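You operate a simulated robot arm through the tools that you are given. There is no shell and no other tool. Be economical: measure what you need, move in short steps, check, and stop when the job is done.

You run a simulated two-armed robot. Do the job below in one go: nothing can be reset, and whatever is moved stays where it is left.

## Task
Take the label block that says "Fed" from the top of the cream bench and leave it on top of the silver small tin. Open the upper grey drawer, fetch the pack that says "Dry" from the top of the cream bench and set it inside, then shut the drawer. Take the blue stopper on the top of the cream bench and put it away on the top of the narrow table. Open the filter bench drawer, fetch the red handwheel and set it in the inside of the filter bench drawer, then shut the drawer. Put the tin that says "Clips" from the inside of the green flood tray on top of the orange box and the tin marked "Covers" in the inside of the grey flood tray. Any order will do. Set down upright: label block, pack.

It is judged by the outcome, as a careful person would: the job done as asked, and still so three seconds after it is handed in. It fails if anything else is knocked over, pushed out of place, dropped, spilled or broken. Lids that push on must go on centred and level and be pressed home; caps that screw on are set level and turned clockwise until they are tight.

## Robot
Two 7-joint arms with two-finger parallel grippers on one trunk, on a base that drives. Base frame: it is fixed to the floor where the robot stands at the start and does not move with it; the origin is under the middle of the robot, x ahead of it, y to its left, z up; the surface under the hand at the start is at about z = 780. Lengths are in mm, angles in degrees, forces in N, time in s.
The left shoulder is at the start at [60, 189, 1178], the right one opposite. With the tool pointing down near the work surface each hand reaches from about 100 to 640 mm from the robot's upright axis, wherever it stands, measured 20 degrees to its own side. Places, roughly: blue pack, orange pack [500, -1000, 750]; blue stopper (7x7x5 cm) [800, -300, 800]; drawer [700, -700, 600]; filter bench drawer [2400, 3600, 600]; inside of the filter bench drawer [2500, 3600, 600]; inside of the grey flood tray [200, 3700, 800]; label block [500, 0, 750]; orange box [250, 4750, 750]; red handwheel (6x6x3 cm) [-1300, 500, 900]; small tin (6x6x4 cm) [900, -200, 800]; tin [250, 4750, 750]; top of the narrow table [2400, -1200, 800]; upper grey drawer [800, -700, 600]. Payload 3.43 kg a hand.
The tool frame of a hand sits at the grasp point between the pads (the TCP): z along the fingers, y along the line on which they close. The tips reach 30 mm beyond it. Largest opening 94 mm; finger width 28, thickness 10; the body of the gripper, 50 by 96 mm, starts 55 mm behind the TCP.
Orientation is that of the tool frame in the base frame, as a unit quaternion [w, x, y, z]. With the fingers straight down and closing along the base's y, the tool's x points along the base's -x, its y along +y and its z along -z.

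## Interface
- The arms move only by the tool play_rows. It takes "left_series", "right_series" or both (then of equal length, played together; a hand with none holds still); each is a list of rows, each a list of 7 numbers: the closure in counts, from 0 (fully open) to 255 (shut), then the shift along the base's x, y, z in mm, then the turn, a rotation vector about the base's x, y, z in degrees. In form: [[fingers, x, y, z, ax, ay, az], ...]. A call has 1 to 12 rows; each row shifts and turns the commanded pose from where the row before left it. A row lasts 0.2 s, in which the tool goes at most 50 mm and 8.6 degrees; a call with a longer step from one row to the next is refused whole, and so is a gripper value outside its range. Where a pose cannot be reached the arm comes as near as it can. A force on the tool above 40 N (or 10 N above the force at the start of the call, whichever is more), or a blocked arm, ends the call early, and 0.2 s more pass. The fingers move at their own pace (about 153 mm/s each) and stop on an object; they squeeze with about 33 N. The grip force told is the motor's: it shows also when the fingers shut on nothing. Time passes only in rows, and 0.2 s behind the last, so rows that do not move let the fingers close. It gives the time, the measured TCP pose, the force on the tool (base axes), the opening and the grip force at its end, in the units of the frame above (readings bear some noise), with the torque about the TCP (base axes, N m) and any sound that the robot's microphone picked up, and new pictures: "views" is both (left out), scene, wrist or none (wrist: the cameras of the hands that moved).
- Cameras (640 x 400 px; columns grow to the right, rows downward): "scene" is now at [7.5, -7.5, 1736.3]; the picture's right is [-0.05, -1.00, 0.00], its down [-0.82, 0.04, -0.57] and it looks along [0.57, -0.03, -0.82] (base axes); focal length 255 px, centre (320, 200). "left" rides on the left gripper at [76, -14, -102] in its tool frame; the picture's right is [0.18, 0.98, 0.00], its down [-0.75, 0.14, -0.64] and it looks along [-0.63, 0.12, 0.77] (tool axes); focal length 243 px, centre (320, 200). "right" rides on the right gripper at [76, 14, -102] in its tool frame; the picture's right is [-0.18, 0.98, 0.00], its down [-0.75, -0.14, -0.64] and it looks along [-0.63, -0.12, 0.77] (tool axes); focal length 243 px, centre (320, 200). There is no depth. A picture from a camera that has moved, and an enlarged one, comes with that camera's place and axes in the base frame and with its lens. The place of the scene camera against the robot may be out by one fixed shift of up to 18 mm in any direction.
- lift_body(by): slides the trunk up (or, below 0, down) by that many mm; the arms and the scene camera ride with it, the base frame stays. It gives what a move gives, with no picture.
- steer(legs): drives the robot by 1 to 6 legs, each [ahead, left, turn to the left] in mm, mm and degrees, along the robot's own axes; the way and the turn of a leg run together, so that a leg with both is an arc; at most 1500 mm and 180 degrees a leg. The arms and the cameras ride along, it lands a little off, and it stops where it bumps. It gives what a move gives, and a new picture of the scene camera.
- aim_head(pan, tilt): turns the head with the scene camera to pan (to the left, within 86 degrees either way) and tilt (down, from -29 to 69), counted from straight ahead of the robot. It gives what a move gives, and a new picture of the scene camera.
- zoom(camera, box): a new picture of the part [left, top, right, bottom] of that camera's present view, enlarged. It takes no simulated time.
- job_done(): hands the job in; it is judged then, once.

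Work in short steps. Places have to be worked out from the pictures, the camera data and where the tool is seen: move nearer, look again, correct. Check each grasp and each placing, and mend what went wrong. You have 483 turns and 360 pictures in all, those below and enlarged ones among them. Open the grippers and draw the arms clear of the work before you hand the job in, unless the task says otherwise; then end with one line.

The tools are called as a command line: name --argument value ..., lists and objects as JSON in quotes. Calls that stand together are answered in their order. play_rows: Moves the arms, as the interface text tells. Its arguments: {"type":"object","properties":{"left_series":{"type":"array","items":{"type":"array","items":{"type":"number"}}},"right_series":{"type":"array","items":{"type":"array","items":{"type":"number"}}},"views":{"type":"string","enum":["both","scene","wrist","none"]}},"required":[]} The other tools are called the same way: lift_body (by) slides the trunk up or down; steer (legs) drives the base; aim_head (pan, tilt) turns the head that bears the scene camera; zoom (camera, box) takes an enlarged picture of a part of a camera's view; job_done () hands the job in.

At the start:

```text
clock: 0.0
left_tool_pos: [490.4, 80.4, 1054.9]
left_orientation: [0.0, 0.0, 1.0, 0.0]
left_ft_force: [-0.1, -0.5, 0.8]
left_wrist_torque: [0.01, 0.02, 0.01]
left_finger_gap: 94.2
left_grip_force: 0.0
right_tool_pos: [309.6, -271.9, 1097.7]
right_orientation: [0.0, 0.0, 1.0, 0.0]
right_ft_force: [-0.6, 0.3, -0.5]
right_wrist_torque: [-0.01, 0.01, 0.01]
right_finger_gap: 94.1
right_grip_force: 0.0
trunk travel left (down, up): [-850.0, 140.0]
robot x, y, heading: [0.9, -0.2, 0.2]
head pan, tilt: [-3.1, 55.3]
```

scene: 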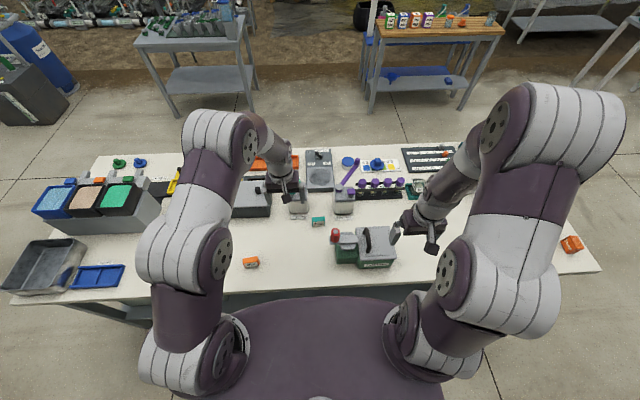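
right: 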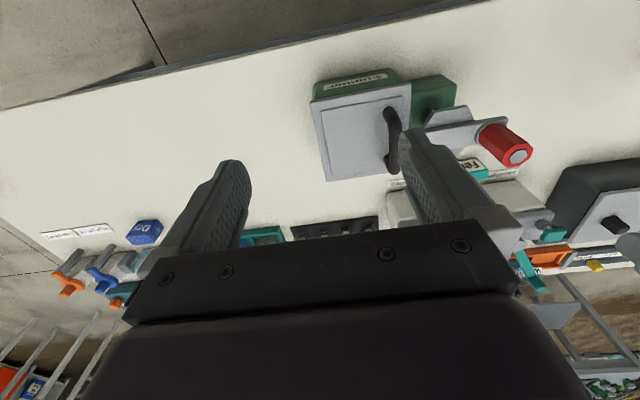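
left: 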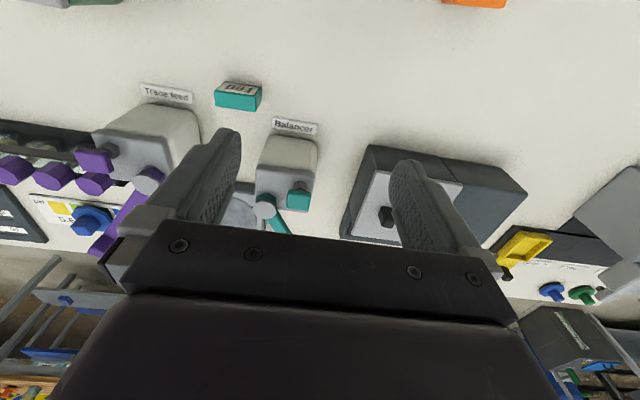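

I start by looking closer at the bench as seen from the head camera.

zoom --camera "scene" --box '[200, 130, 480, 305]'

zoom --camera "scene" --box '[400, 130, 640, 280]'

zoom --camera "scene" --box '[0, 130, 240, 310]'

zoom --camera "scene" --box '[320, 0, 560, 120]'

```text
2.29 times, centred on (340, 218) of scene
camera zoom: at [7.5, -7.5, 1736.3], right [-0.05, -1.0, 0.0], down [-0.82, 0.04, -0.57], along [0.57, -0.03, -0.82], focal length 583 px, centre (274, 160)
```

zoom: 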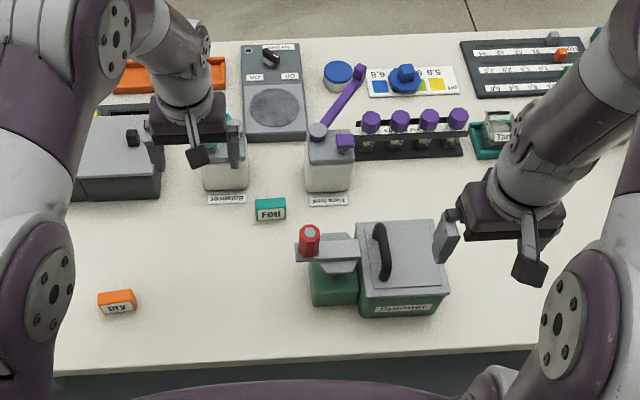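

```text
2.67 times, centred on (520, 205) of scene
camera zoom: at [7.5, -7.5, 1736.3], right [-0.05, -1.0, 0.0], down [-0.82, 0.04, -0.57], along [0.57, -0.03, -0.82], focal length 680 px, centre (-213, 187)
```

zoom: 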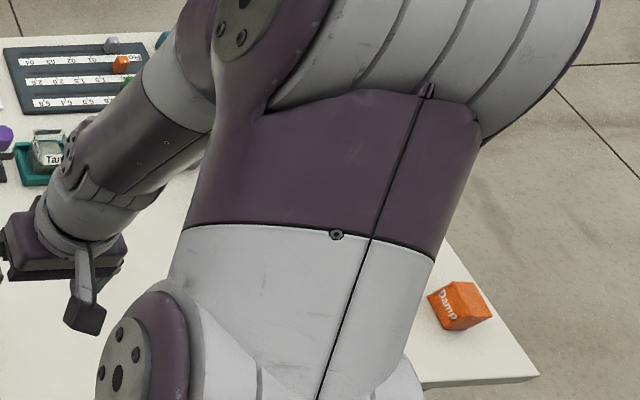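

```text
2.22 times, centred on (120, 220) of scene
camera zoom: at [7.5, -7.5, 1736.3], right [-0.05, -1.0, 0.0], down [-0.82, 0.04, -0.57], along [0.57, -0.03, -0.82], focal length 567 px, centre (764, 156)
```

zoom: 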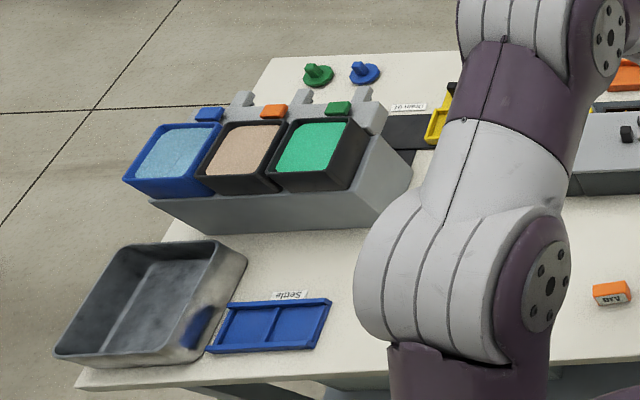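

```text
2.67 times, centred on (440, 60) of scene
camera zoom: at [7.5, -7.5, 1736.3], right [-0.05, -1.0, 0.0], down [-0.82, 0.04, -0.57], along [0.57, -0.03, -0.82], focal length 680 px, centre (0, 573)
```

zoom: 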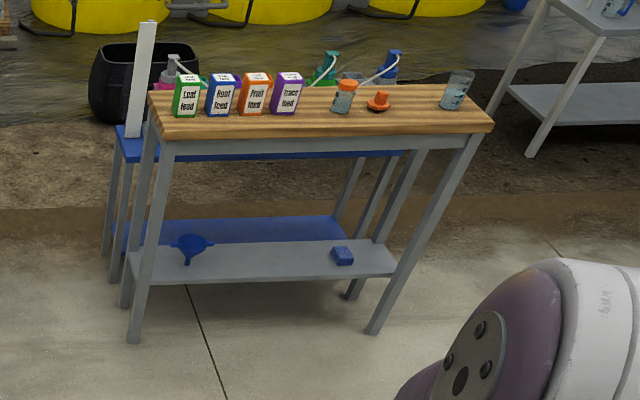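

Fed (teal) lies near (560,-37), the small tin near (858,-188), the blue stopper near (863,-335). I look around for the bench, the drawers and the packs.

aim_head --pan 0 --tilt 69

aim_head --pan -60 --tilt 50

aim_head --pan -80 --tilt 25

aim_head --pan -25 --tilt 15

aim_head --pan 45 --tilt 15

aim_head --pan 86 --tilt 25

```text
clock: 0.8
left_tool_pos: [489.4, 79.8, 1052.5]
left_orientation: [0.0, -0.001, 1.0, 0.001]
left_ft_force: [0.6, 0.4, -0.4]
left_wrist_torque: [-0.02, 0.0, -0.02]
left_finger_gap: 94.0
left_grip_force: 0.0
right_tool_pos: [310.9, -272.2, 1096.7]
right_orientation: [0.0, 0.0, 1.0, 0.0]
right_ft_force: [0.2, -0.5, -0.3]
right_wrist_torque: [-0.05, -0.01, 0.01]
right_finger_gap: 94.1
right_grip_force: 0.0
trunk travel left (down, up): [-850.0, 140.0]
robot x, y, heading: [2.5, -0.9, -0.2]
head pan, tilt: [0.0, 68.8]
camera scene: at [-8.3, -3.7, 1721.2], right [0.0, -1.0, 0.0], down [-0.93, 0.0, -0.36], along [0.36, 0.0, -0.93], focal length 255 px, centre (320, 200)
```

scene: 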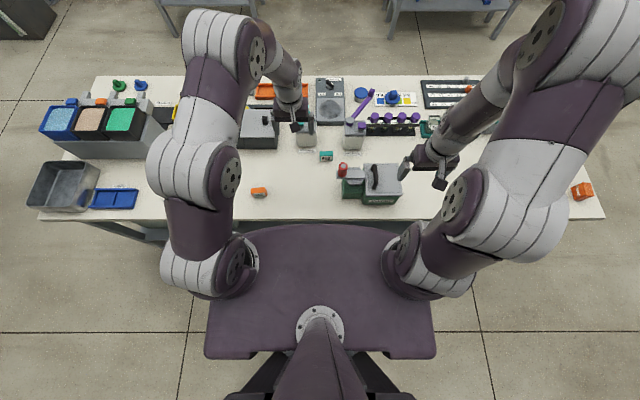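

```text
clock: 2.1
left_tool_pos: [488.3, 78.9, 1052.6]
left_orientation: [0.0, -0.001, 1.0, 0.0]
left_ft_force: [-0.3, 0.0, -0.5]
left_wrist_torque: [-0.01, 0.02, -0.03]
left_finger_gap: 94.2
left_grip_force: 0.1
right_tool_pos: [310.9, -272.3, 1096.3]
right_orientation: [0.0, 0.0, 1.0, 0.0]
right_ft_force: [-0.2, -0.8, 0.2]
right_wrist_torque: [0.01, 0.0, -0.01]
right_finger_gap: 93.6
right_grip_force: 0.2
trunk travel left (down, up): [-850.0, 140.0]
robot x, y, heading: [-1.3, -3.3, -0.1]
head pan, tilt: [-60.0, 50.0]
camera scene: at [-25.7, -70.3, 1743.1], right [-0.87, -0.5, 0.0], down [-0.38, 0.66, -0.64], along [0.32, -0.56, -0.77], focal length 255 px, centre (320, 200)
```

scene: 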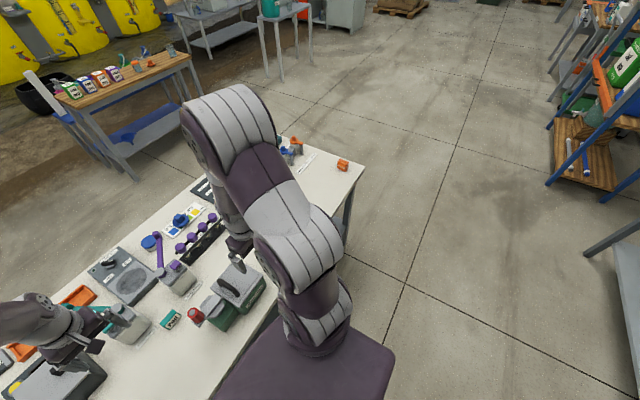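

```text
clock: 3.0
left_tool_pos: [490.2, 80.2, 1053.4]
left_orientation: [0.0, 0.0, 1.0, 0.0]
left_ft_force: [1.4, 0.6, 0.0]
left_wrist_torque: [0.02, 0.04, -0.03]
left_finger_gap: 94.0
left_grip_force: 0.1
right_tool_pos: [310.1, -273.2, 1094.8]
right_orientation: [0.0, 0.001, 1.0, 0.0]
right_ft_force: [0.4, -0.3, 0.0]
right_wrist_torque: [-0.02, 0.0, -0.01]
right_finger_gap: 94.1
right_grip_force: 0.0
trunk travel left (down, up): [-850.0, 140.0]
robot x, y, heading: [-0.3, -2.9, -0.1]
head pan, tilt: [-80.0, 25.0]
camera scene: at [-48.1, -94.4, 1780.6], right [-0.98, -0.17, 0.0], down [-0.07, 0.42, -0.91], along [0.16, -0.89, -0.42], focal length 255 px, centre (320, 200)
```

scene: 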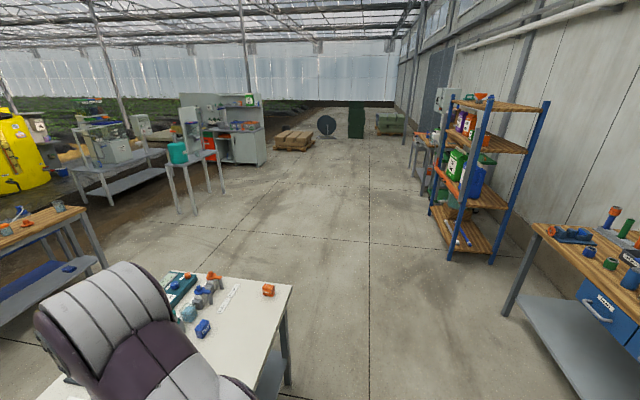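

```text
clock: 4.2
left_tool_pos: [490.8, 80.8, 1052.5]
left_orientation: [0.001, 0.0, 1.0, 0.0]
left_ft_force: [0.5, 0.0, 0.9]
left_wrist_torque: [0.01, 0.0, 0.01]
left_finger_gap: 94.0
left_grip_force: 0.0
right_tool_pos: [310.5, -271.9, 1096.4]
right_orientation: [0.0, -0.001, 1.0, 0.0]
right_ft_force: [-0.2, -0.7, 0.0]
right_wrist_torque: [0.01, 0.01, -0.04]
right_finger_gap: 94.1
right_grip_force: 0.0
trunk travel left (down, up): [-850.0, 140.0]
robot x, y, heading: [0.1, -3.0, -0.0]
head pan, tilt: [-25.0, 15.0]
camera scene: at [20.4, -43.2, 1796.8], right [-0.42, -0.91, 0.0], down [-0.23, 0.11, -0.97], along [0.88, -0.41, -0.26], focal length 255 px, centre (320, 200)
```

scene: 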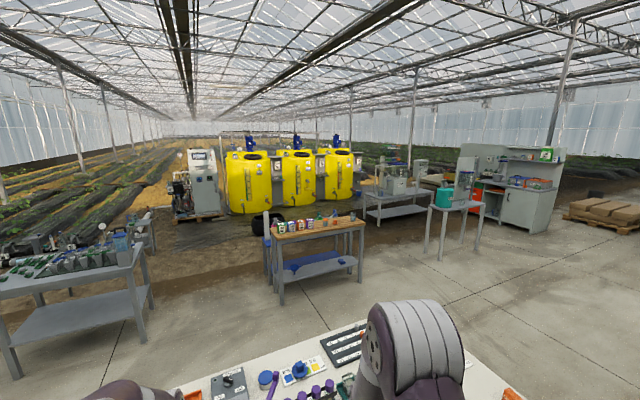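

```text
clock: 5.6
left_tool_pos: [490.2, 80.5, 1053.2]
left_orientation: [-0.001, 0.0, 1.0, 0.0]
left_ft_force: [0.1, 0.7, -0.4]
left_wrist_torque: [-0.02, -0.03, 0.02]
left_finger_gap: 93.8
left_grip_force: 0.1
right_tool_pos: [310.1, -272.4, 1096.1]
right_orientation: [0.0, 0.0, 1.0, -0.001]
right_ft_force: [-0.5, -0.7, 0.0]
right_wrist_torque: [-0.01, -0.01, -0.01]
right_finger_gap: 94.3
right_grip_force: 0.0
trunk travel left (down, up): [-850.0, 140.0]
robot x, y, heading: [0.7, -1.6, 0.1]
head pan, tilt: [45.0, 15.0]
camera scene: at [1.9, 62.3, 1796.9], right [0.71, -0.71, 0.0], down [-0.18, -0.18, -0.97], along [0.68, 0.68, -0.26], focal length 255 px, centre (320, 200)
```

scene: 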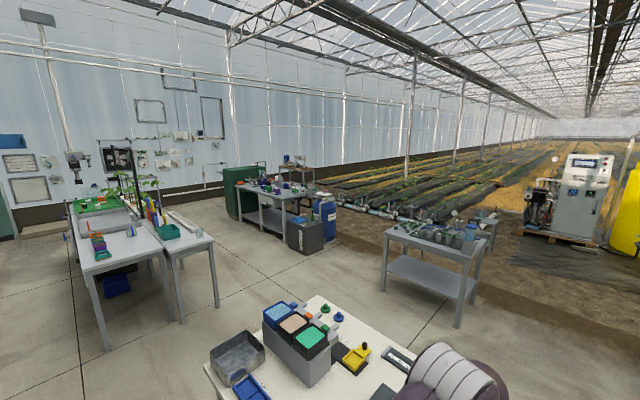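

```text
clock: 6.7
left_tool_pos: [490.9, 78.7, 1053.2]
left_orientation: [0.0, 0.001, 1.0, 0.001]
left_ft_force: [0.0, 0.1, 0.4]
left_wrist_torque: [-0.01, 0.03, 0.0]
left_finger_gap: 93.9
left_grip_force: 0.0
right_tool_pos: [309.6, -272.1, 1095.8]
right_orientation: [-0.001, -0.001, 1.0, 0.0]
right_ft_force: [0.4, -0.7, -0.3]
right_wrist_torque: [-0.01, 0.02, -0.01]
right_finger_gap: 93.8
right_grip_force: 0.0
trunk travel left (down, up): [-850.0, 140.0]
robot x, y, heading: [-0.7, -0.1, 0.1]
head pan, tilt: [85.9, 25.0]
camera scene: at [-57.6, 88.2, 1780.7], right [1.0, -0.07, 0.0], down [-0.03, -0.42, -0.91], along [0.06, 0.9, -0.42], focal length 255 px, centre (320, 200)
```

scene: 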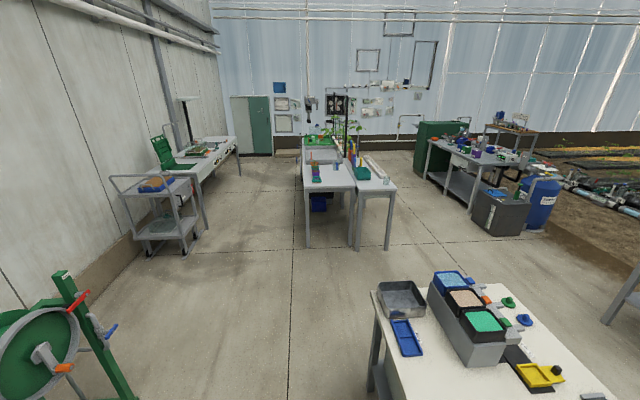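

The bench runs x≈280..1010, y≈±1090. The wrist camera puts Fed at about (545,-30); I bring the left hand over it.

play_rows --left_series '[[0, 14, -28, -38, 0, 0, 0], [0, 14, -28, -38, 0, 0, 0], [0, 14, -28, -38, 0, 0, 0], [0, 13, -26, -38, 0, 0, 0], [0, 0, 0, 0, 0, 0, 0]]' --views "wrist"

aim_head --pan 0 --tilt 60

```text
clock: 7.9
left_tool_pos: [544.3, -28.9, 900.0]
left_orientation: [0.0, 0.0, 1.0, 0.001]
left_ft_force: [-0.8, 0.5, -0.5]
left_wrist_torque: [-0.02, -0.05, -0.02]
left_finger_gap: 94.1
left_grip_force: 0.0
right_tool_pos: [310.5, -271.0, 1096.7]
right_orientation: [0.0, 0.0, 1.0, 0.0]
right_ft_force: [0.2, -0.2, 1.1]
right_wrist_torque: [-0.02, 0.01, 0.03]
right_finger_gap: 94.2
right_grip_force: 0.1
trunk travel left (down, up): [-850.0, 140.0]
robot x, y, heading: [-0.3, -2.2, 0.0]
head pan, tilt: [85.9, 25.0]
camera left: at [466.9, -42.6, 1003.3], right [-0.18, 0.98, 0.0], down [0.75, 0.14, 0.64], along [0.63, 0.12, -0.77], focal length 243 px, centre (320, 200)
```

left: 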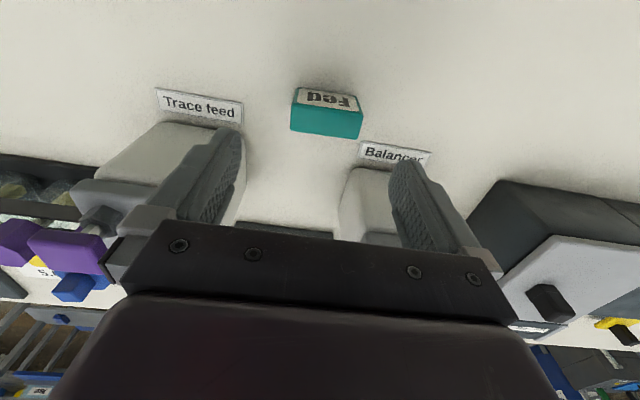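

```text
clock: 9.5
left_tool_pos: [544.9, -29.6, 900.3]
left_orientation: [0.0, -0.001, 1.0, 0.0]
left_ft_force: [-0.3, -0.3, 0.9]
left_wrist_torque: [-0.01, -0.01, 0.0]
left_finger_gap: 94.1
left_grip_force: 0.1
right_tool_pos: [309.9, -271.1, 1096.9]
right_orientation: [0.0, 0.0, 1.0, 0.0]
right_ft_force: [1.2, -1.0, 0.3]
right_wrist_torque: [0.02, -0.01, 0.04]
right_finger_gap: 93.9
right_grip_force: 0.1
trunk travel left (down, up): [-850.0, 140.0]
robot x, y, heading: [4.0, 0.8, -0.1]
head pan, tilt: [0.0, 60.0]
camera scene: at [2.5, -3.6, 1730.6], right [0.0, -1.0, 0.0], down [-0.87, 0.0, -0.5], along [0.5, 0.0, -0.87], focal length 255 px, centre (320, 200)
```

scene: 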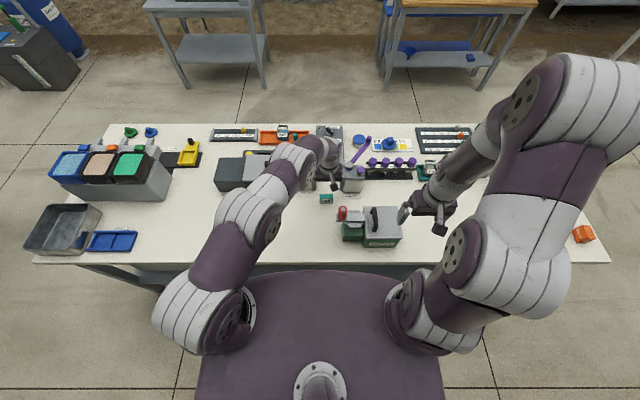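

Triangulated: Fed's top is at about (545,-23,812). I descend straddling it along y.

play_rows --left_series '[[0, 0, 6, -30, 0, 0, 0], [0, 0, 0, -30, 0, 0, 0], [0, 0, 0, -15, 0, 0, 0], [0, 0, 0, 0, 0, 0, 0]]' --views "wrist"

```text
clock: 10.5
left_tool_pos: [544.9, -24.2, 826.1]
left_orientation: [0.0, 0.0, 1.0, 0.0]
left_ft_force: [-0.5, -0.8, -0.4]
left_wrist_torque: [-0.01, 0.03, 0.0]
left_finger_gap: 94.1
left_grip_force: 0.1
right_tool_pos: [311.9, -272.4, 1095.8]
right_orientation: [0.0, 0.001, 1.0, 0.0]
right_ft_force: [0.0, 0.5, -1.3]
right_wrist_torque: [-0.01, 0.0, 0.01]
right_finger_gap: 93.6
right_grip_force: 0.1
trunk travel left (down, up): [-850.0, 140.0]
robot x, y, heading: [4.2, -2.8, 0.1]
head pan, tilt: [0.0, 60.0]
camera left: at [468.3, -37.9, 928.1], right [-0.18, 0.98, 0.0], down [0.75, 0.14, 0.64], along [0.63, 0.12, -0.77], focal length 243 px, centre (320, 200)
```

left: 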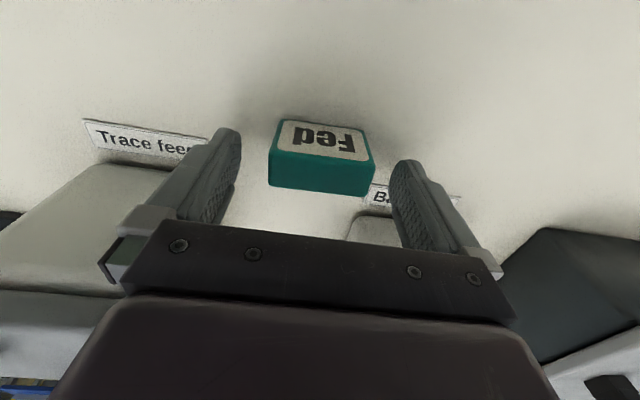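

Re-triangulated: the block's top is at z≈830, centre x≈534. I shift back 10 mm, a little lower, and close.

play_rows --left_series '[[0, -10, -1, -6, 0, 0, 0], [255, 0, 0, 0, 0, 0, 0], [255, 0, 0, 0, 0, 0, 0], [255, 0, 0, 0, 0, 0, 0], [255, 0, 0, 0, 0, 0, 0]]' --views "wrist"

```text
clock: 11.7
left_tool_pos: [535.2, -25.3, 820.9]
left_orientation: [0.001, 0.0, 1.0, 0.001]
left_ft_force: [-0.3, 0.0, 3.0]
left_wrist_torque: [0.01, -0.06, 0.04]
left_finger_gap: 58.0
left_grip_force: 32.9
right_tool_pos: [309.6, -271.9, 1096.0]
right_orientation: [0.0, -0.001, 1.0, 0.0]
right_ft_force: [1.0, 0.3, -0.3]
right_wrist_torque: [0.01, -0.02, -0.02]
right_finger_gap: 94.2
right_grip_force: 0.1
trunk travel left (down, up): [-850.0, 140.0]
robot x, y, heading: [2.9, -4.9, -0.0]
head pan, tilt: [0.0, 60.0]
camera left: at [457.7, -38.8, 922.6], right [-0.18, 0.98, 0.0], down [0.75, 0.14, 0.64], along [0.63, 0.12, -0.77], focal length 243 px, centre (320, 200)
```

left: 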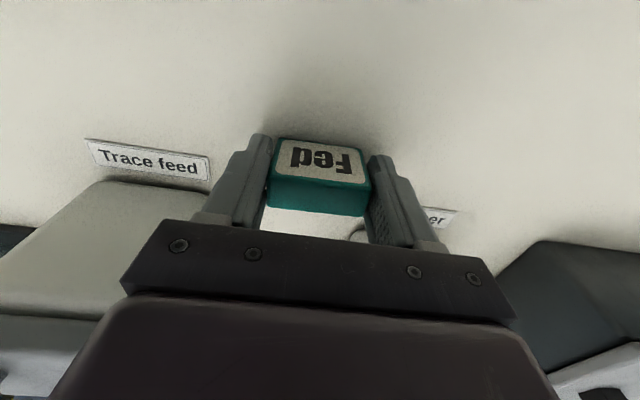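

It holds (gap 58). I lift and check.

play_rows --left_series '[[255, 0, 0, 20, 0, 0, 0], [255, 0, 0, 40, 0, 0, 0], [255, 0, 0, 45, 0, 0, 0], [255, 0, 0, 45, 0, 0, 0], [255, 0, 0, 45, 0, 0, 0]]' --views "both"

```text
clock: 12.9
left_tool_pos: [533.8, -25.4, 1017.5]
left_orientation: [0.0, 0.001, 1.0, 0.0]
left_ft_force: [-0.7, 0.9, -0.7]
left_wrist_torque: [0.01, -0.01, 0.02]
left_finger_gap: 58.2
left_grip_force: 32.7
right_tool_pos: [309.7, -271.8, 1096.1]
right_orientation: [0.0, 0.001, 1.0, 0.0]
right_ft_force: [0.3, 0.2, -0.7]
right_wrist_torque: [0.02, -0.02, -0.01]
right_finger_gap: 94.0
right_grip_force: 0.0
trunk travel left (down, up): [-850.0, 140.0]
robot x, y, heading: [-0.4, -0.9, -0.0]
head pan, tilt: [0.0, 60.0]
camera scene: at [1.1, -3.5, 1730.5], right [0.0, -1.0, 0.0], down [-0.87, 0.0, -0.5], along [0.5, 0.0, -0.87], focal length 255 px, centre (320, 200)
camera left: at [456.3, -37.5, 1119.9], right [-0.18, 0.98, 0.0], down [0.75, 0.14, 0.64], along [0.63, 0.12, -0.77], focal length 243 px, centre (320, 200)
```

scene: 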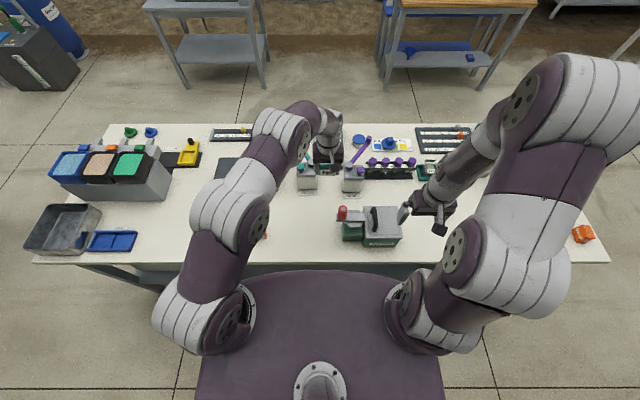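
left: 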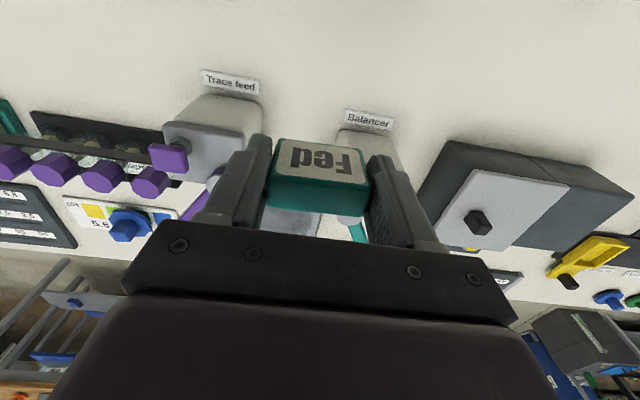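

Fed is held well. I drive right along the bench end to view the packs and drawers.

steer --legs '[[-150, -800, 0], [0, -800, 0]]'

aim_head --pan 50 --tilt 40

```text
clock: 21.0
left_tool_pos: [371.4, -1600.5, 1015.6]
left_orientation: [0.001, -0.001, 1.0, -0.001]
left_ft_force: [0.8, -0.1, -0.4]
left_wrist_torque: [-0.01, -0.01, -0.01]
left_finger_gap: 58.0
left_grip_force: 33.4
right_tool_pos: [146.7, -1845.8, 1096.1]
right_orientation: [0.0, 0.0, 1.0, 0.0]
right_ft_force: [-1.3, -0.4, -0.2]
right_wrist_torque: [0.0, 0.03, 0.01]
right_finger_gap: 94.0
right_grip_force: 0.1
trunk travel left (down, up): [-850.0, 140.0]
robot x, y, heading: [-164.0, -1575.1, 0.2]
head pan, tilt: [0.0, 60.0]
camera scene: at [-160.4, -1577.9, 1730.6], right [0.0, -1.0, 0.0], down [-0.87, 0.0, -0.5], along [0.5, 0.0, -0.87], focal length 255 px, centre (320, 200)
```

scene: 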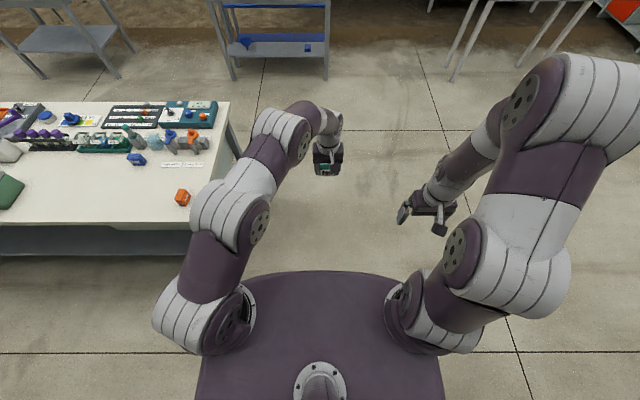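

```text
clock: 22.2
left_tool_pos: [371.2, -1599.9, 1017.1]
left_orientation: [0.001, 0.0, 1.0, 0.0]
left_ft_force: [0.0, -0.2, 0.1]
left_wrist_torque: [0.0, -0.01, 0.02]
left_finger_gap: 57.9
left_grip_force: 32.6
right_tool_pos: [147.2, -1847.4, 1096.3]
right_orientation: [0.0, 0.0, 1.0, 0.0]
right_ft_force: [0.1, -0.5, 0.6]
right_wrist_torque: [-0.02, -0.01, -0.03]
right_finger_gap: 93.7
right_grip_force: 0.0
trunk travel left (down, up): [-850.0, 140.0]
robot x, y, heading: [-162.0, -1574.5, 0.0]
head pan, tilt: [50.0, 40.0]
camera scene: at [-172.3, -1513.5, 1757.3], right [0.77, -0.64, 0.0], down [-0.41, -0.49, -0.77], along [0.49, 0.59, -0.64], focal length 255 px, centre (320, 200)
```

scene: 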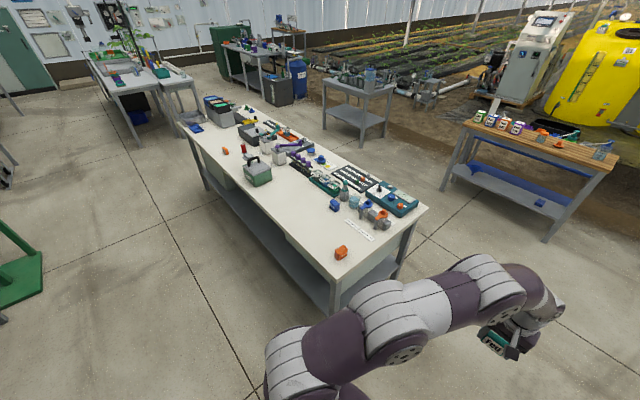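

The blue "Dry" pack is near (592,-746); it is best picked from the front with the right hand. I drive back to about (10,-560).

steer --legs '[[0, 1010, 0], [170, 0, 0]]'

zoom --camera "scene" --box '[260, 80, 500, 230]'

```text
clock: 28.5
left_tool_pos: [546.1, -592.1, 1017.8]
left_orientation: [0.001, 0.004, 1.0, 0.0]
left_ft_force: [0.4, 0.2, -0.3]
left_wrist_torque: [0.03, -0.01, -0.01]
left_finger_gap: 58.3
left_grip_force: 33.1
right_tool_pos: [320.9, -837.4, 1098.1]
right_orientation: [0.001, 0.005, 1.0, 0.0]
right_ft_force: [-0.4, 0.3, -0.5]
right_wrist_torque: [0.01, -0.02, -0.01]
right_finger_gap: 93.9
right_grip_force: 0.0
trunk travel left (down, up): [-850.0, 140.0]
robot x, y, heading: [13.7, -565.9, -0.5]
head pan, tilt: [50.0, 40.0]
camera scene: at [2.1, -501.5, 1757.4], right [0.76, -0.65, 0.0], down [-0.42, -0.49, -0.77], along [0.5, 0.58, -0.64], focal length 255 px, centre (320, 200)
```

scene: 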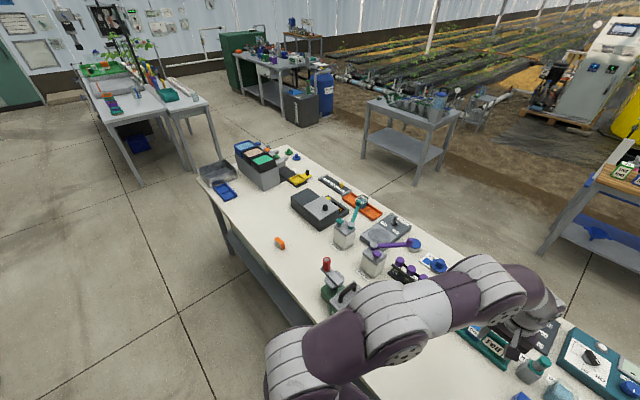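

```text
2.67 times, centred on (380, 155) of scene
camera zoom: at [2.1, -501.5, 1757.4], right [0.76, -0.65, 0.0], down [-0.42, -0.49, -0.77], along [0.5, 0.58, -0.64], focal length 680 px, centre (160, 320)
```

zoom: 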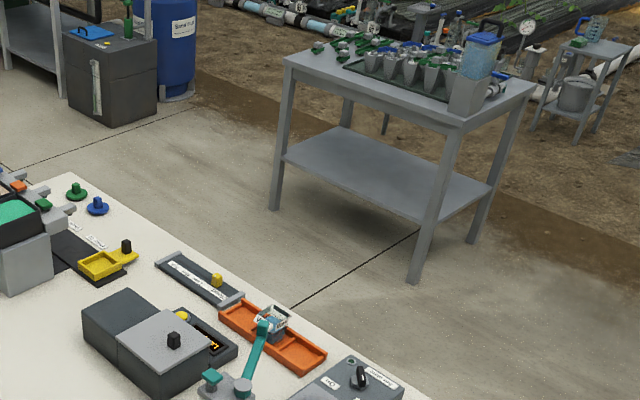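

Now head ahead, and the right hand toward the pack (near (590,-746)), staying high.

aim_head --pan -10 --tilt 60

play_rows --right_series '[[0, 30, 20, -20, 0, 0, 0], [0, 40, 20, -20, 0, 0, 0], [0, 40, 20, -20, 0, 0, 0], [0, 40, 20, -20, 0, 0, 0], [0, 40, 10, -20, 0, 0, 0], [0, 0, 0, 0, 0, 0, 0]]' --views "wrist"

```text
clock: 29.8
left_tool_pos: [548.7, -591.0, 1016.6]
left_orientation: [-0.001, 0.005, 1.0, 0.0]
left_ft_force: [-0.1, 0.4, -0.9]
left_wrist_torque: [-0.01, 0.01, 0.01]
left_finger_gap: 58.2
left_grip_force: 32.8
right_tool_pos: [322.7, -837.2, 1095.7]
right_orientation: [-0.001, 0.003, 1.0, -0.001]
right_ft_force: [0.4, 1.1, -1.1]
right_wrist_torque: [0.0, -0.03, -0.01]
right_finger_gap: 93.8
right_grip_force: 0.0
trunk travel left (down, up): [-850.0, 140.0]
robot x, y, heading: [15.8, -561.8, -0.5]
head pan, tilt: [-10.0, 60.0]
camera scene: at [15.8, -578.1, 1730.6], right [-0.18, -0.98, 0.0], down [-0.85, 0.16, -0.5], along [0.49, -0.09, -0.87], focal length 255 px, centre (320, 200)
```

scene: 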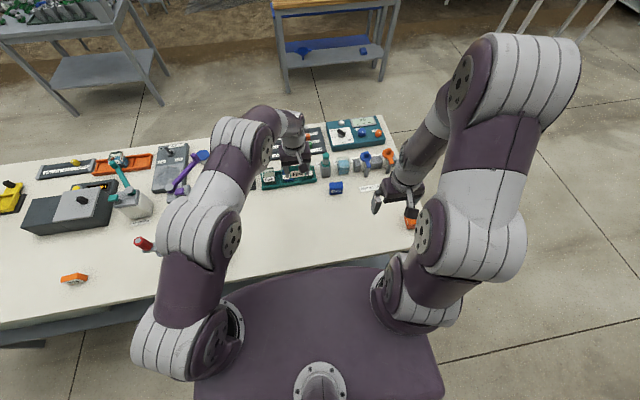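

```text
clock: 31.2
left_tool_pos: [546.3, -591.8, 1017.1]
left_orientation: [0.001, 0.005, 1.0, 0.0]
left_ft_force: [0.6, -0.1, -0.4]
left_wrist_torque: [-0.01, -0.01, -0.06]
left_finger_gap: 58.0
left_grip_force: 32.9
right_tool_pos: [510.6, -746.1, 996.3]
right_orientation: [0.001, 0.005, 1.0, 0.0]
right_ft_force: [-0.2, 0.1, 0.1]
right_wrist_torque: [0.0, 0.01, -0.04]
right_finger_gap: 94.1
right_grip_force: 0.0
trunk travel left (down, up): [-850.0, 140.0]
robot x, y, heading: [14.9, -561.6, -0.4]
head pan, tilt: [-10.0, 60.0]
camera right: at [434.0, -730.7, 1098.9], right [0.19, 0.98, 0.0], down [0.75, -0.15, 0.64], along [0.63, -0.12, -0.77], focal length 243 px, centre (320, 200)
```

right: 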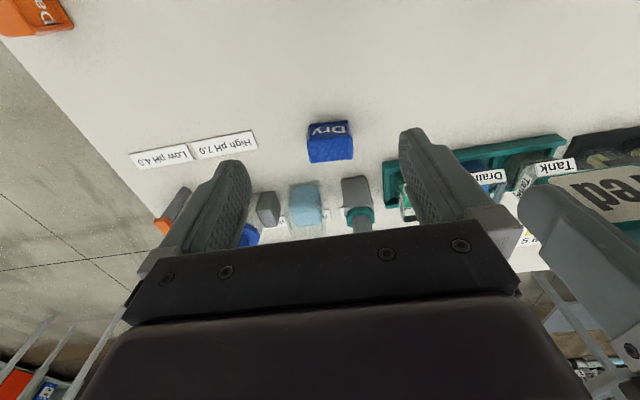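

zoom --camera "right" --box '[270, 90, 390, 180]'

zoom --camera "scene" --box '[260, 110, 420, 220]'

```text
4.44 times, centred on (330, 135) of right
camera zoom: at [434.0, -730.7, 1098.9], right [0.19, 0.98, 0.0], down [0.75, -0.15, 0.64], along [0.63, -0.12, -0.77], focal length 1078 px, centre (276, 489)
```

zoom: 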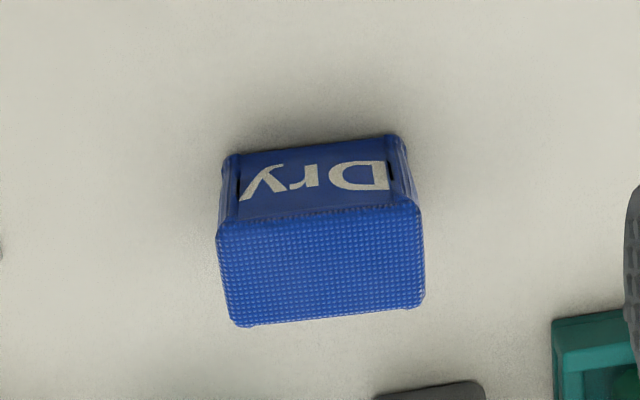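

```text
3.64 times, centred on (340, 165) of scene
camera zoom: at [13.7, -578.4, 1730.6], right [-0.18, -0.98, 0.0], down [-0.85, 0.16, -0.5], along [0.49, -0.09, -0.87], focal length 928 px, centre (247, 327)
```

zoom: 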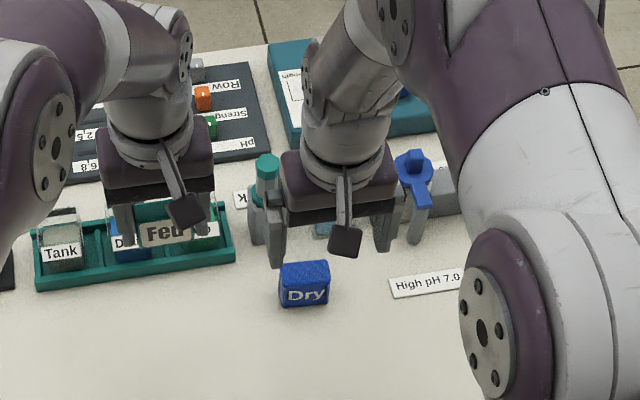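

The pack top centre is near (578,-744). I go over it and descend partway.

play_rows --right_series '[[0, 34, 1, -20, 0, 0, 0], [0, 33, 1, -30, 0, 0, 0], [0, 0, 0, -40, 0, 0, 0], [0, 0, 0, -30, 0, 0, 0], [0, 0, 0, 0, 0, 0, 0]]' --views "wrist"

```text
clock: 32.4
left_tool_pos: [548.1, -591.5, 1015.6]
left_orientation: [0.0, 0.004, 1.0, 0.0]
left_ft_force: [-0.2, 1.6, -1.0]
left_wrist_torque: [0.0, -0.01, -0.01]
left_finger_gap: 58.1
left_grip_force: 32.7
right_tool_pos: [579.4, -746.0, 875.9]
right_orientation: [0.0, 0.003, 1.0, 0.0]
right_ft_force: [-0.9, -0.5, 0.2]
right_wrist_torque: [-0.01, -0.03, 0.02]
right_finger_gap: 94.2
right_grip_force: 0.0
trunk travel left (down, up): [-850.0, 140.0]
robot x, y, heading: [10.9, -564.1, -0.3]
head pan, tilt: [-10.0, 60.0]
camera right: at [502.4, -730.6, 979.1], right [0.19, 0.98, 0.0], down [0.75, -0.15, 0.64], along [0.63, -0.12, -0.77], focal length 243 px, centre (320, 200)
```

right: 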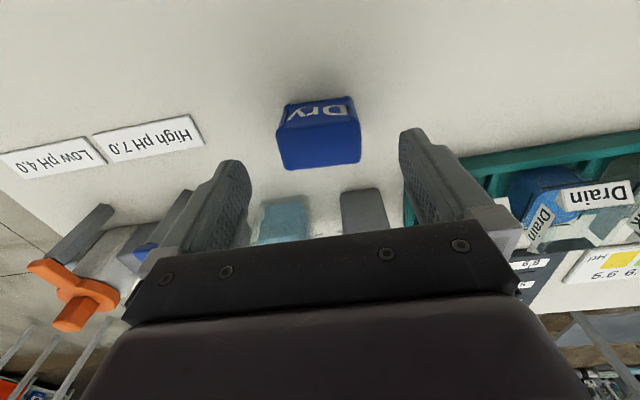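

play_rows --right_series '[[0, 3, 0, -25, 0, 0, 0], [0, 0, 2, -20, 0, 0, 0], [0, 0, 0, -9, 0, 0, 0], [0, 0, 0, 0, 0, 0, 0]]' --views "wrist"

```text
clock: 33.4
left_tool_pos: [548.4, -591.2, 1016.1]
left_orientation: [0.0, 0.004, 1.0, 0.0]
left_ft_force: [0.4, -0.2, 0.2]
left_wrist_torque: [0.02, -0.01, 0.01]
left_finger_gap: 58.2
left_grip_force: 32.9
right_tool_pos: [584.4, -742.8, 822.4]
right_orientation: [0.0, 0.004, 1.0, 0.0]
right_ft_force: [0.3, -0.4, -0.5]
right_wrist_torque: [0.05, -0.02, 0.03]
right_finger_gap: 93.8
right_grip_force: 0.2
trunk travel left (down, up): [-850.0, 140.0]
robot x, y, heading: [18.0, -565.3, -0.2]
head pan, tilt: [-10.0, 60.0]
camera right: at [506.2, -728.5, 924.7], right [0.19, 0.98, 0.0], down [0.75, -0.15, 0.64], along [0.63, -0.12, -0.77], focal length 243 px, centre (320, 200)
```

right: 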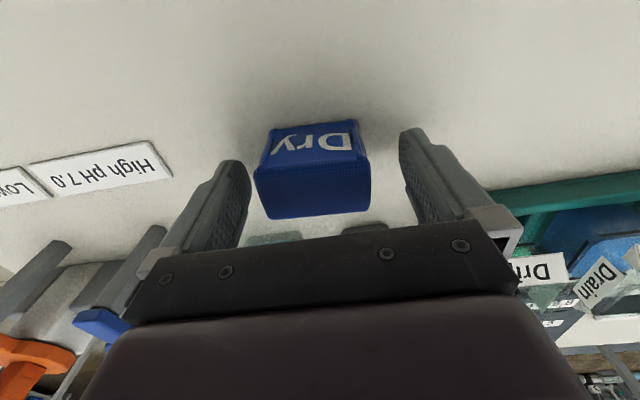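

play_rows --right_series '[[255, -2, -3, 0, 0, 0, 0], [255, 0, 0, 0, 0, 0, 0], [255, 0, 0, 0, 0, 0, 0], [255, 0, 0, 0, 0, 0, 0]]' --views "wrist"

```text
clock: 34.4
left_tool_pos: [547.8, -592.0, 1016.6]
left_orientation: [-0.001, 0.004, 1.0, 0.001]
left_ft_force: [0.7, 0.2, -0.4]
left_wrist_torque: [0.03, 0.0, 0.02]
left_finger_gap: 58.1
left_grip_force: 33.3
right_tool_pos: [579.3, -745.5, 821.9]
right_orientation: [-0.001, 0.003, 1.0, 0.0]
right_ft_force: [-0.2, 0.2, 0.8]
right_wrist_torque: [0.05, 0.01, -0.02]
right_finger_gap: 64.4
right_grip_force: 33.1
trunk travel left (down, up): [-850.0, 140.0]
robot x, y, heading: [12.0, -562.9, -0.4]
head pan, tilt: [-10.0, 60.0]
camera right: at [503.7, -731.3, 925.0], right [0.19, 0.98, 0.0], down [0.75, -0.15, 0.64], along [0.63, -0.12, -0.77], focal length 243 px, centre (320, 200)
```

right: 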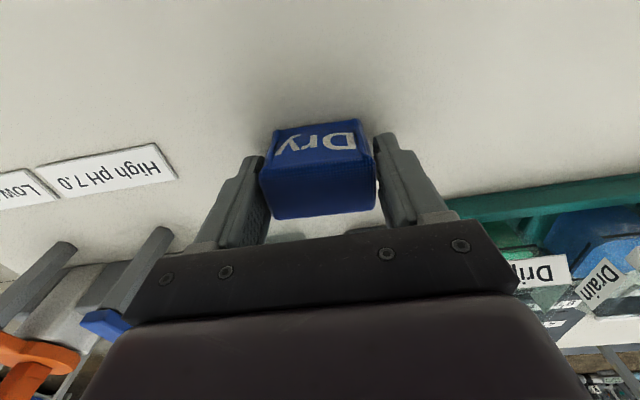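

The pack is gripped (gap 64). I lift it.

play_rows --right_series '[[255, 0, 0, 20, 0, 0, 0], [255, 0, 0, 40, 0, 0, 0], [255, 0, 0, 45, 0, 0, 0], [255, 0, 0, 45, 0, 0, 0], [255, -30, -20, 40, 0, 0, 0], [255, -40, -20, 20, 0, 0, 0], [255, -40, -20, 0, 0, 0, 0], [255, -40, -20, 0, 0, 0, 0]]' --views "both"

```text
refused: row 5 steps farther than a row can; nothing moved
```

play_rows --right_series '[[255, 0, 0, 20, 0, 0, 0], [255, 0, 0, 40, 0, 0, 0], [255, 0, 0, 45, 0, 0, 0], [255, 0, 0, 45, 0, 0, 0], [255, -30, -20, 30, 0, 0, 0], [255, -40, -20, 20, 0, 0, 0], [255, -40, -20, 0, 0, 0, 0], [255, -40, -20, 0, 0, 0, 0]]' --views "both"

```text
clock: 36.2
left_tool_pos: [546.1, -592.1, 1018.2]
left_orientation: [0.001, 0.004, 1.0, 0.0]
left_ft_force: [-0.3, 0.2, 0.6]
left_wrist_torque: [0.01, -0.06, -0.02]
left_finger_gap: 58.0
left_grip_force: 32.9
right_tool_pos: [426.0, -826.1, 1022.1]
right_orientation: [0.0, 0.003, 1.0, 0.001]
right_ft_force: [0.3, 0.2, -1.3]
right_wrist_torque: [0.0, -0.02, -0.03]
right_finger_gap: 64.2
right_grip_force: 33.0
trunk travel left (down, up): [-850.0, 140.0]
robot x, y, heading: [15.8, -563.8, -0.4]
head pan, tilt: [-10.0, 60.0]
camera scene: at [13.2, -579.2, 1730.6], right [-0.18, -0.98, 0.0], down [-0.85, 0.16, -0.5], along [0.49, -0.09, -0.87], focal length 255 px, centre (320, 200)
camera right: at [349.8, -811.7, 1125.4], right [0.19, 0.98, 0.0], down [0.75, -0.15, 0.64], along [0.63, -0.12, -0.77], focal length 243 px, centre (320, 200)
```

scene: 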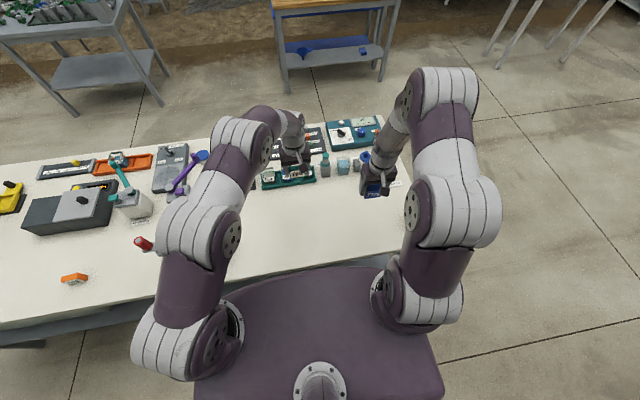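
right: 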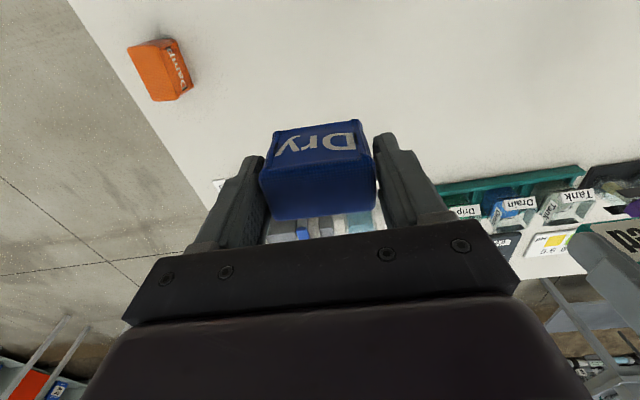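

I drive around the right end to the far side.

steer --legs '[[-150, -1050, 0], [1450, 0, 0], [200, 0, 90]]'

aim_head --pan 40 --tilt 45

```text
clock: 52.4
left_tool_pos: [1473.6, -957.6, 1016.3]
left_orientation: [0.0, 0.71, -0.704, 0.001]
left_ft_force: [0.2, -0.4, -1.3]
left_wrist_torque: [0.0, 0.01, -0.01]
left_finger_gap: 57.9
left_grip_force: 33.1
right_tool_pos: [1708.3, -1072.8, 1023.0]
right_orientation: [0.0, 0.711, -0.704, 0.0]
right_ft_force: [-1.0, -1.1, -1.3]
right_wrist_torque: [0.01, 0.0, 0.01]
right_finger_gap: 63.9
right_grip_force: 33.5
trunk travel left (down, up): [-850.0, 140.0]
robot x, y, heading: [1450.4, -1494.8, 90.2]
head pan, tilt: [-10.0, 60.0]
cut short: leg 3
camera scene: at [1459.8, -1490.2, 1730.6], right [0.99, -0.17, 0.0], down [-0.14, -0.85, -0.5], along [0.08, 0.49, -0.87], focal length 255 px, centre (320, 200)
```

scene: 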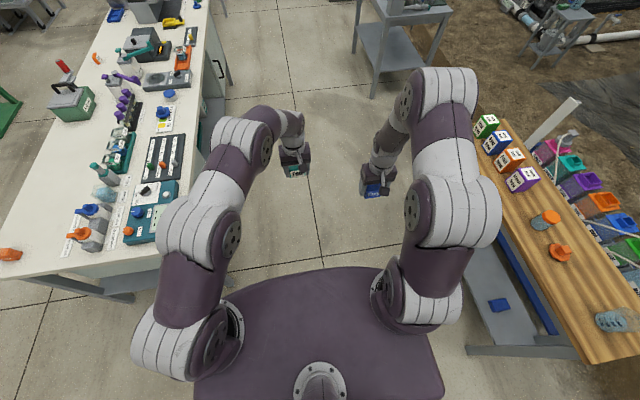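

```text
clock: 53.6
left_tool_pos: [1472.3, -957.1, 1016.5]
left_orientation: [-0.001, 0.71, -0.704, 0.0]
left_ft_force: [-0.9, -0.1, 0.5]
left_wrist_torque: [-0.05, -0.01, -0.02]
left_finger_gap: 57.8
left_grip_force: 33.1
right_tool_pos: [1708.8, -1074.1, 1021.3]
right_orientation: [0.0, 0.71, -0.704, 0.0]
right_ft_force: [-0.2, 0.5, -0.4]
right_wrist_torque: [0.04, -0.02, -0.02]
right_finger_gap: 63.9
right_grip_force: 32.8
trunk travel left (down, up): [-850.0, 140.0]
robot x, y, heading: [1451.4, -1495.6, 90.4]
head pan, tilt: [40.0, 45.0]
camera scene: at [1396.0, -1493.8, 1750.0], right [0.76, 0.65, 0.0], down [0.46, -0.54, -0.71], along [-0.46, 0.54, -0.71], focal length 255 px, centre (320, 200)
```

scene: 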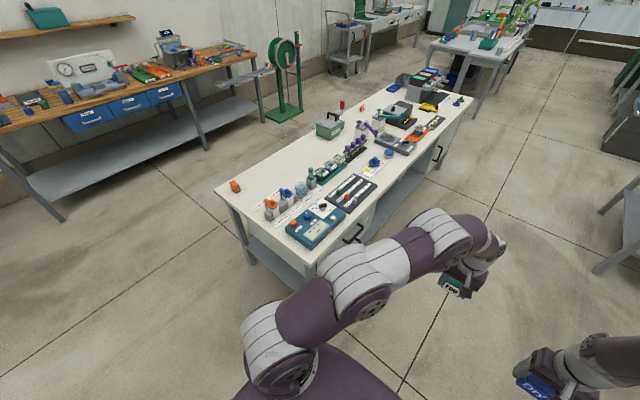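

steer --legs '[[1050, -150, 0], [0, 0, 89.5]]'

aim_head --pan 10 --tilt 50

```text
clock: 62.8
left_tool_pos: [1054.1, -426.0, 1016.6]
left_orientation: [0.001, 1.0, 0.006, 0.0]
left_ft_force: [-0.1, 0.2, -0.3]
left_wrist_torque: [0.03, -0.02, 0.03]
left_finger_gap: 57.9
left_grip_force: 32.9
right_tool_pos: [1168.1, -191.5, 1021.8]
right_orientation: [0.0, 1.0, 0.006, 0.0]
right_ft_force: [-0.5, 0.1, -0.3]
right_wrist_torque: [-0.01, -0.01, -0.02]
right_finger_gap: 63.9
right_grip_force: 33.3
trunk travel left (down, up): [-850.0, 140.0]
robot x, y, heading: [1584.8, -446.3, -179.5]
head pan, tilt: [40.0, 45.0]
camera scene: at [1580.7, -500.2, 1750.1], right [-0.65, 0.76, 0.0], down [0.54, 0.46, -0.71], along [-0.54, -0.46, -0.71], focal length 255 px, centre (320, 200)
```

scene: 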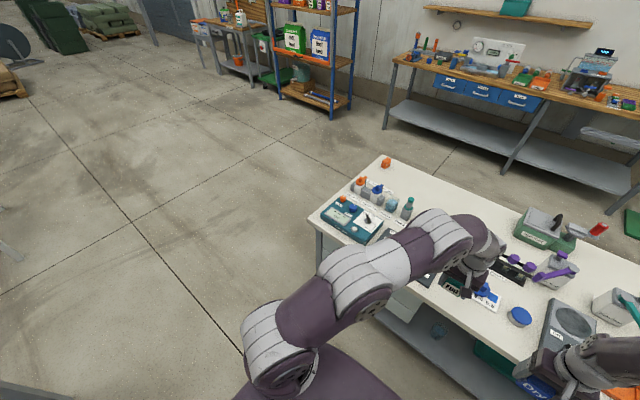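

```text
clock: 63.8
left_tool_pos: [1053.2, -426.7, 1017.0]
left_orientation: [0.0, 1.0, 0.006, 0.0]
left_ft_force: [0.0, 0.0, -0.8]
left_wrist_torque: [0.03, 0.0, 0.0]
left_finger_gap: 57.9
left_grip_force: 33.1
right_tool_pos: [1166.8, -189.7, 1021.8]
right_orientation: [0.0, 1.0, 0.006, 0.0]
right_ft_force: [-0.4, 0.1, -1.2]
right_wrist_torque: [-0.03, -0.01, 0.04]
right_finger_gap: 63.6
right_grip_force: 33.2
trunk travel left (down, up): [-850.0, 140.0]
robot x, y, heading: [1585.1, -443.4, -179.2]
head pan, tilt: [10.0, 50.0]
camera scene: at [1566.7, -461.6, 1743.1], right [-0.19, 0.98, 0.0], down [0.75, 0.14, -0.64], along [-0.63, -0.12, -0.77], focal length 255 px, centre (320, 200)
```

scene: 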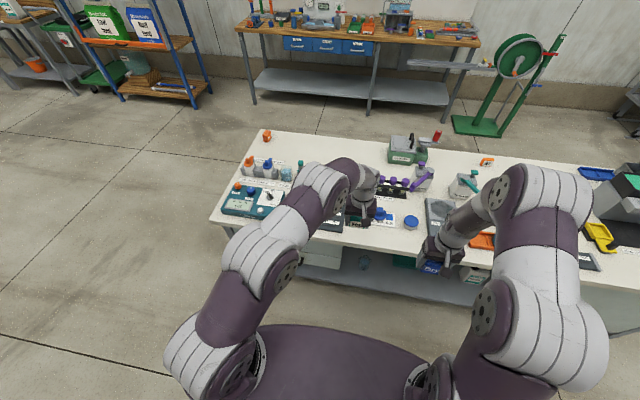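

zoom --camera "scene" --box '[350, 150, 510, 290]'

zoom --camera "scene" --box '[200, 130, 400, 290]'

```text
2.86 times, centred on (430, 220) of scene
camera zoom: at [1566.7, -461.6, 1743.1], right [-0.19, 0.98, 0.0], down [0.75, 0.14, -0.64], along [-0.63, -0.12, -0.77], focal length 729 px, centre (6, 143)
```

zoom: 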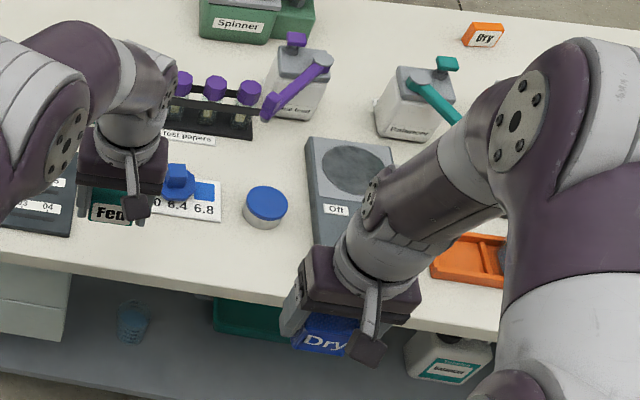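

```text
2.50 times, centred on (300, 210) of scene
camera zoom: at [1566.7, -461.6, 1743.1], right [-0.19, 0.98, 0.0], down [0.75, 0.14, -0.64], along [-0.63, -0.12, -0.77], focal length 638 px, centre (370, 175)
```

zoom: 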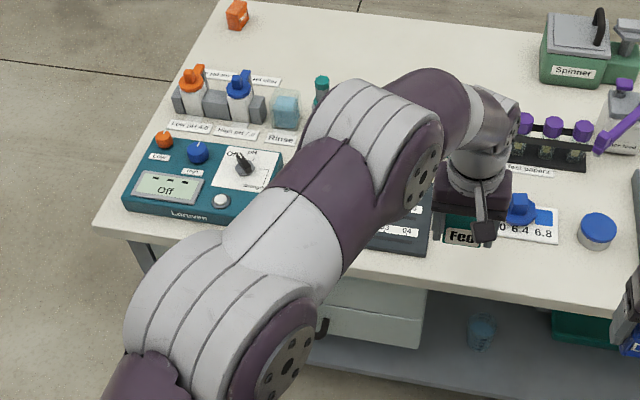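

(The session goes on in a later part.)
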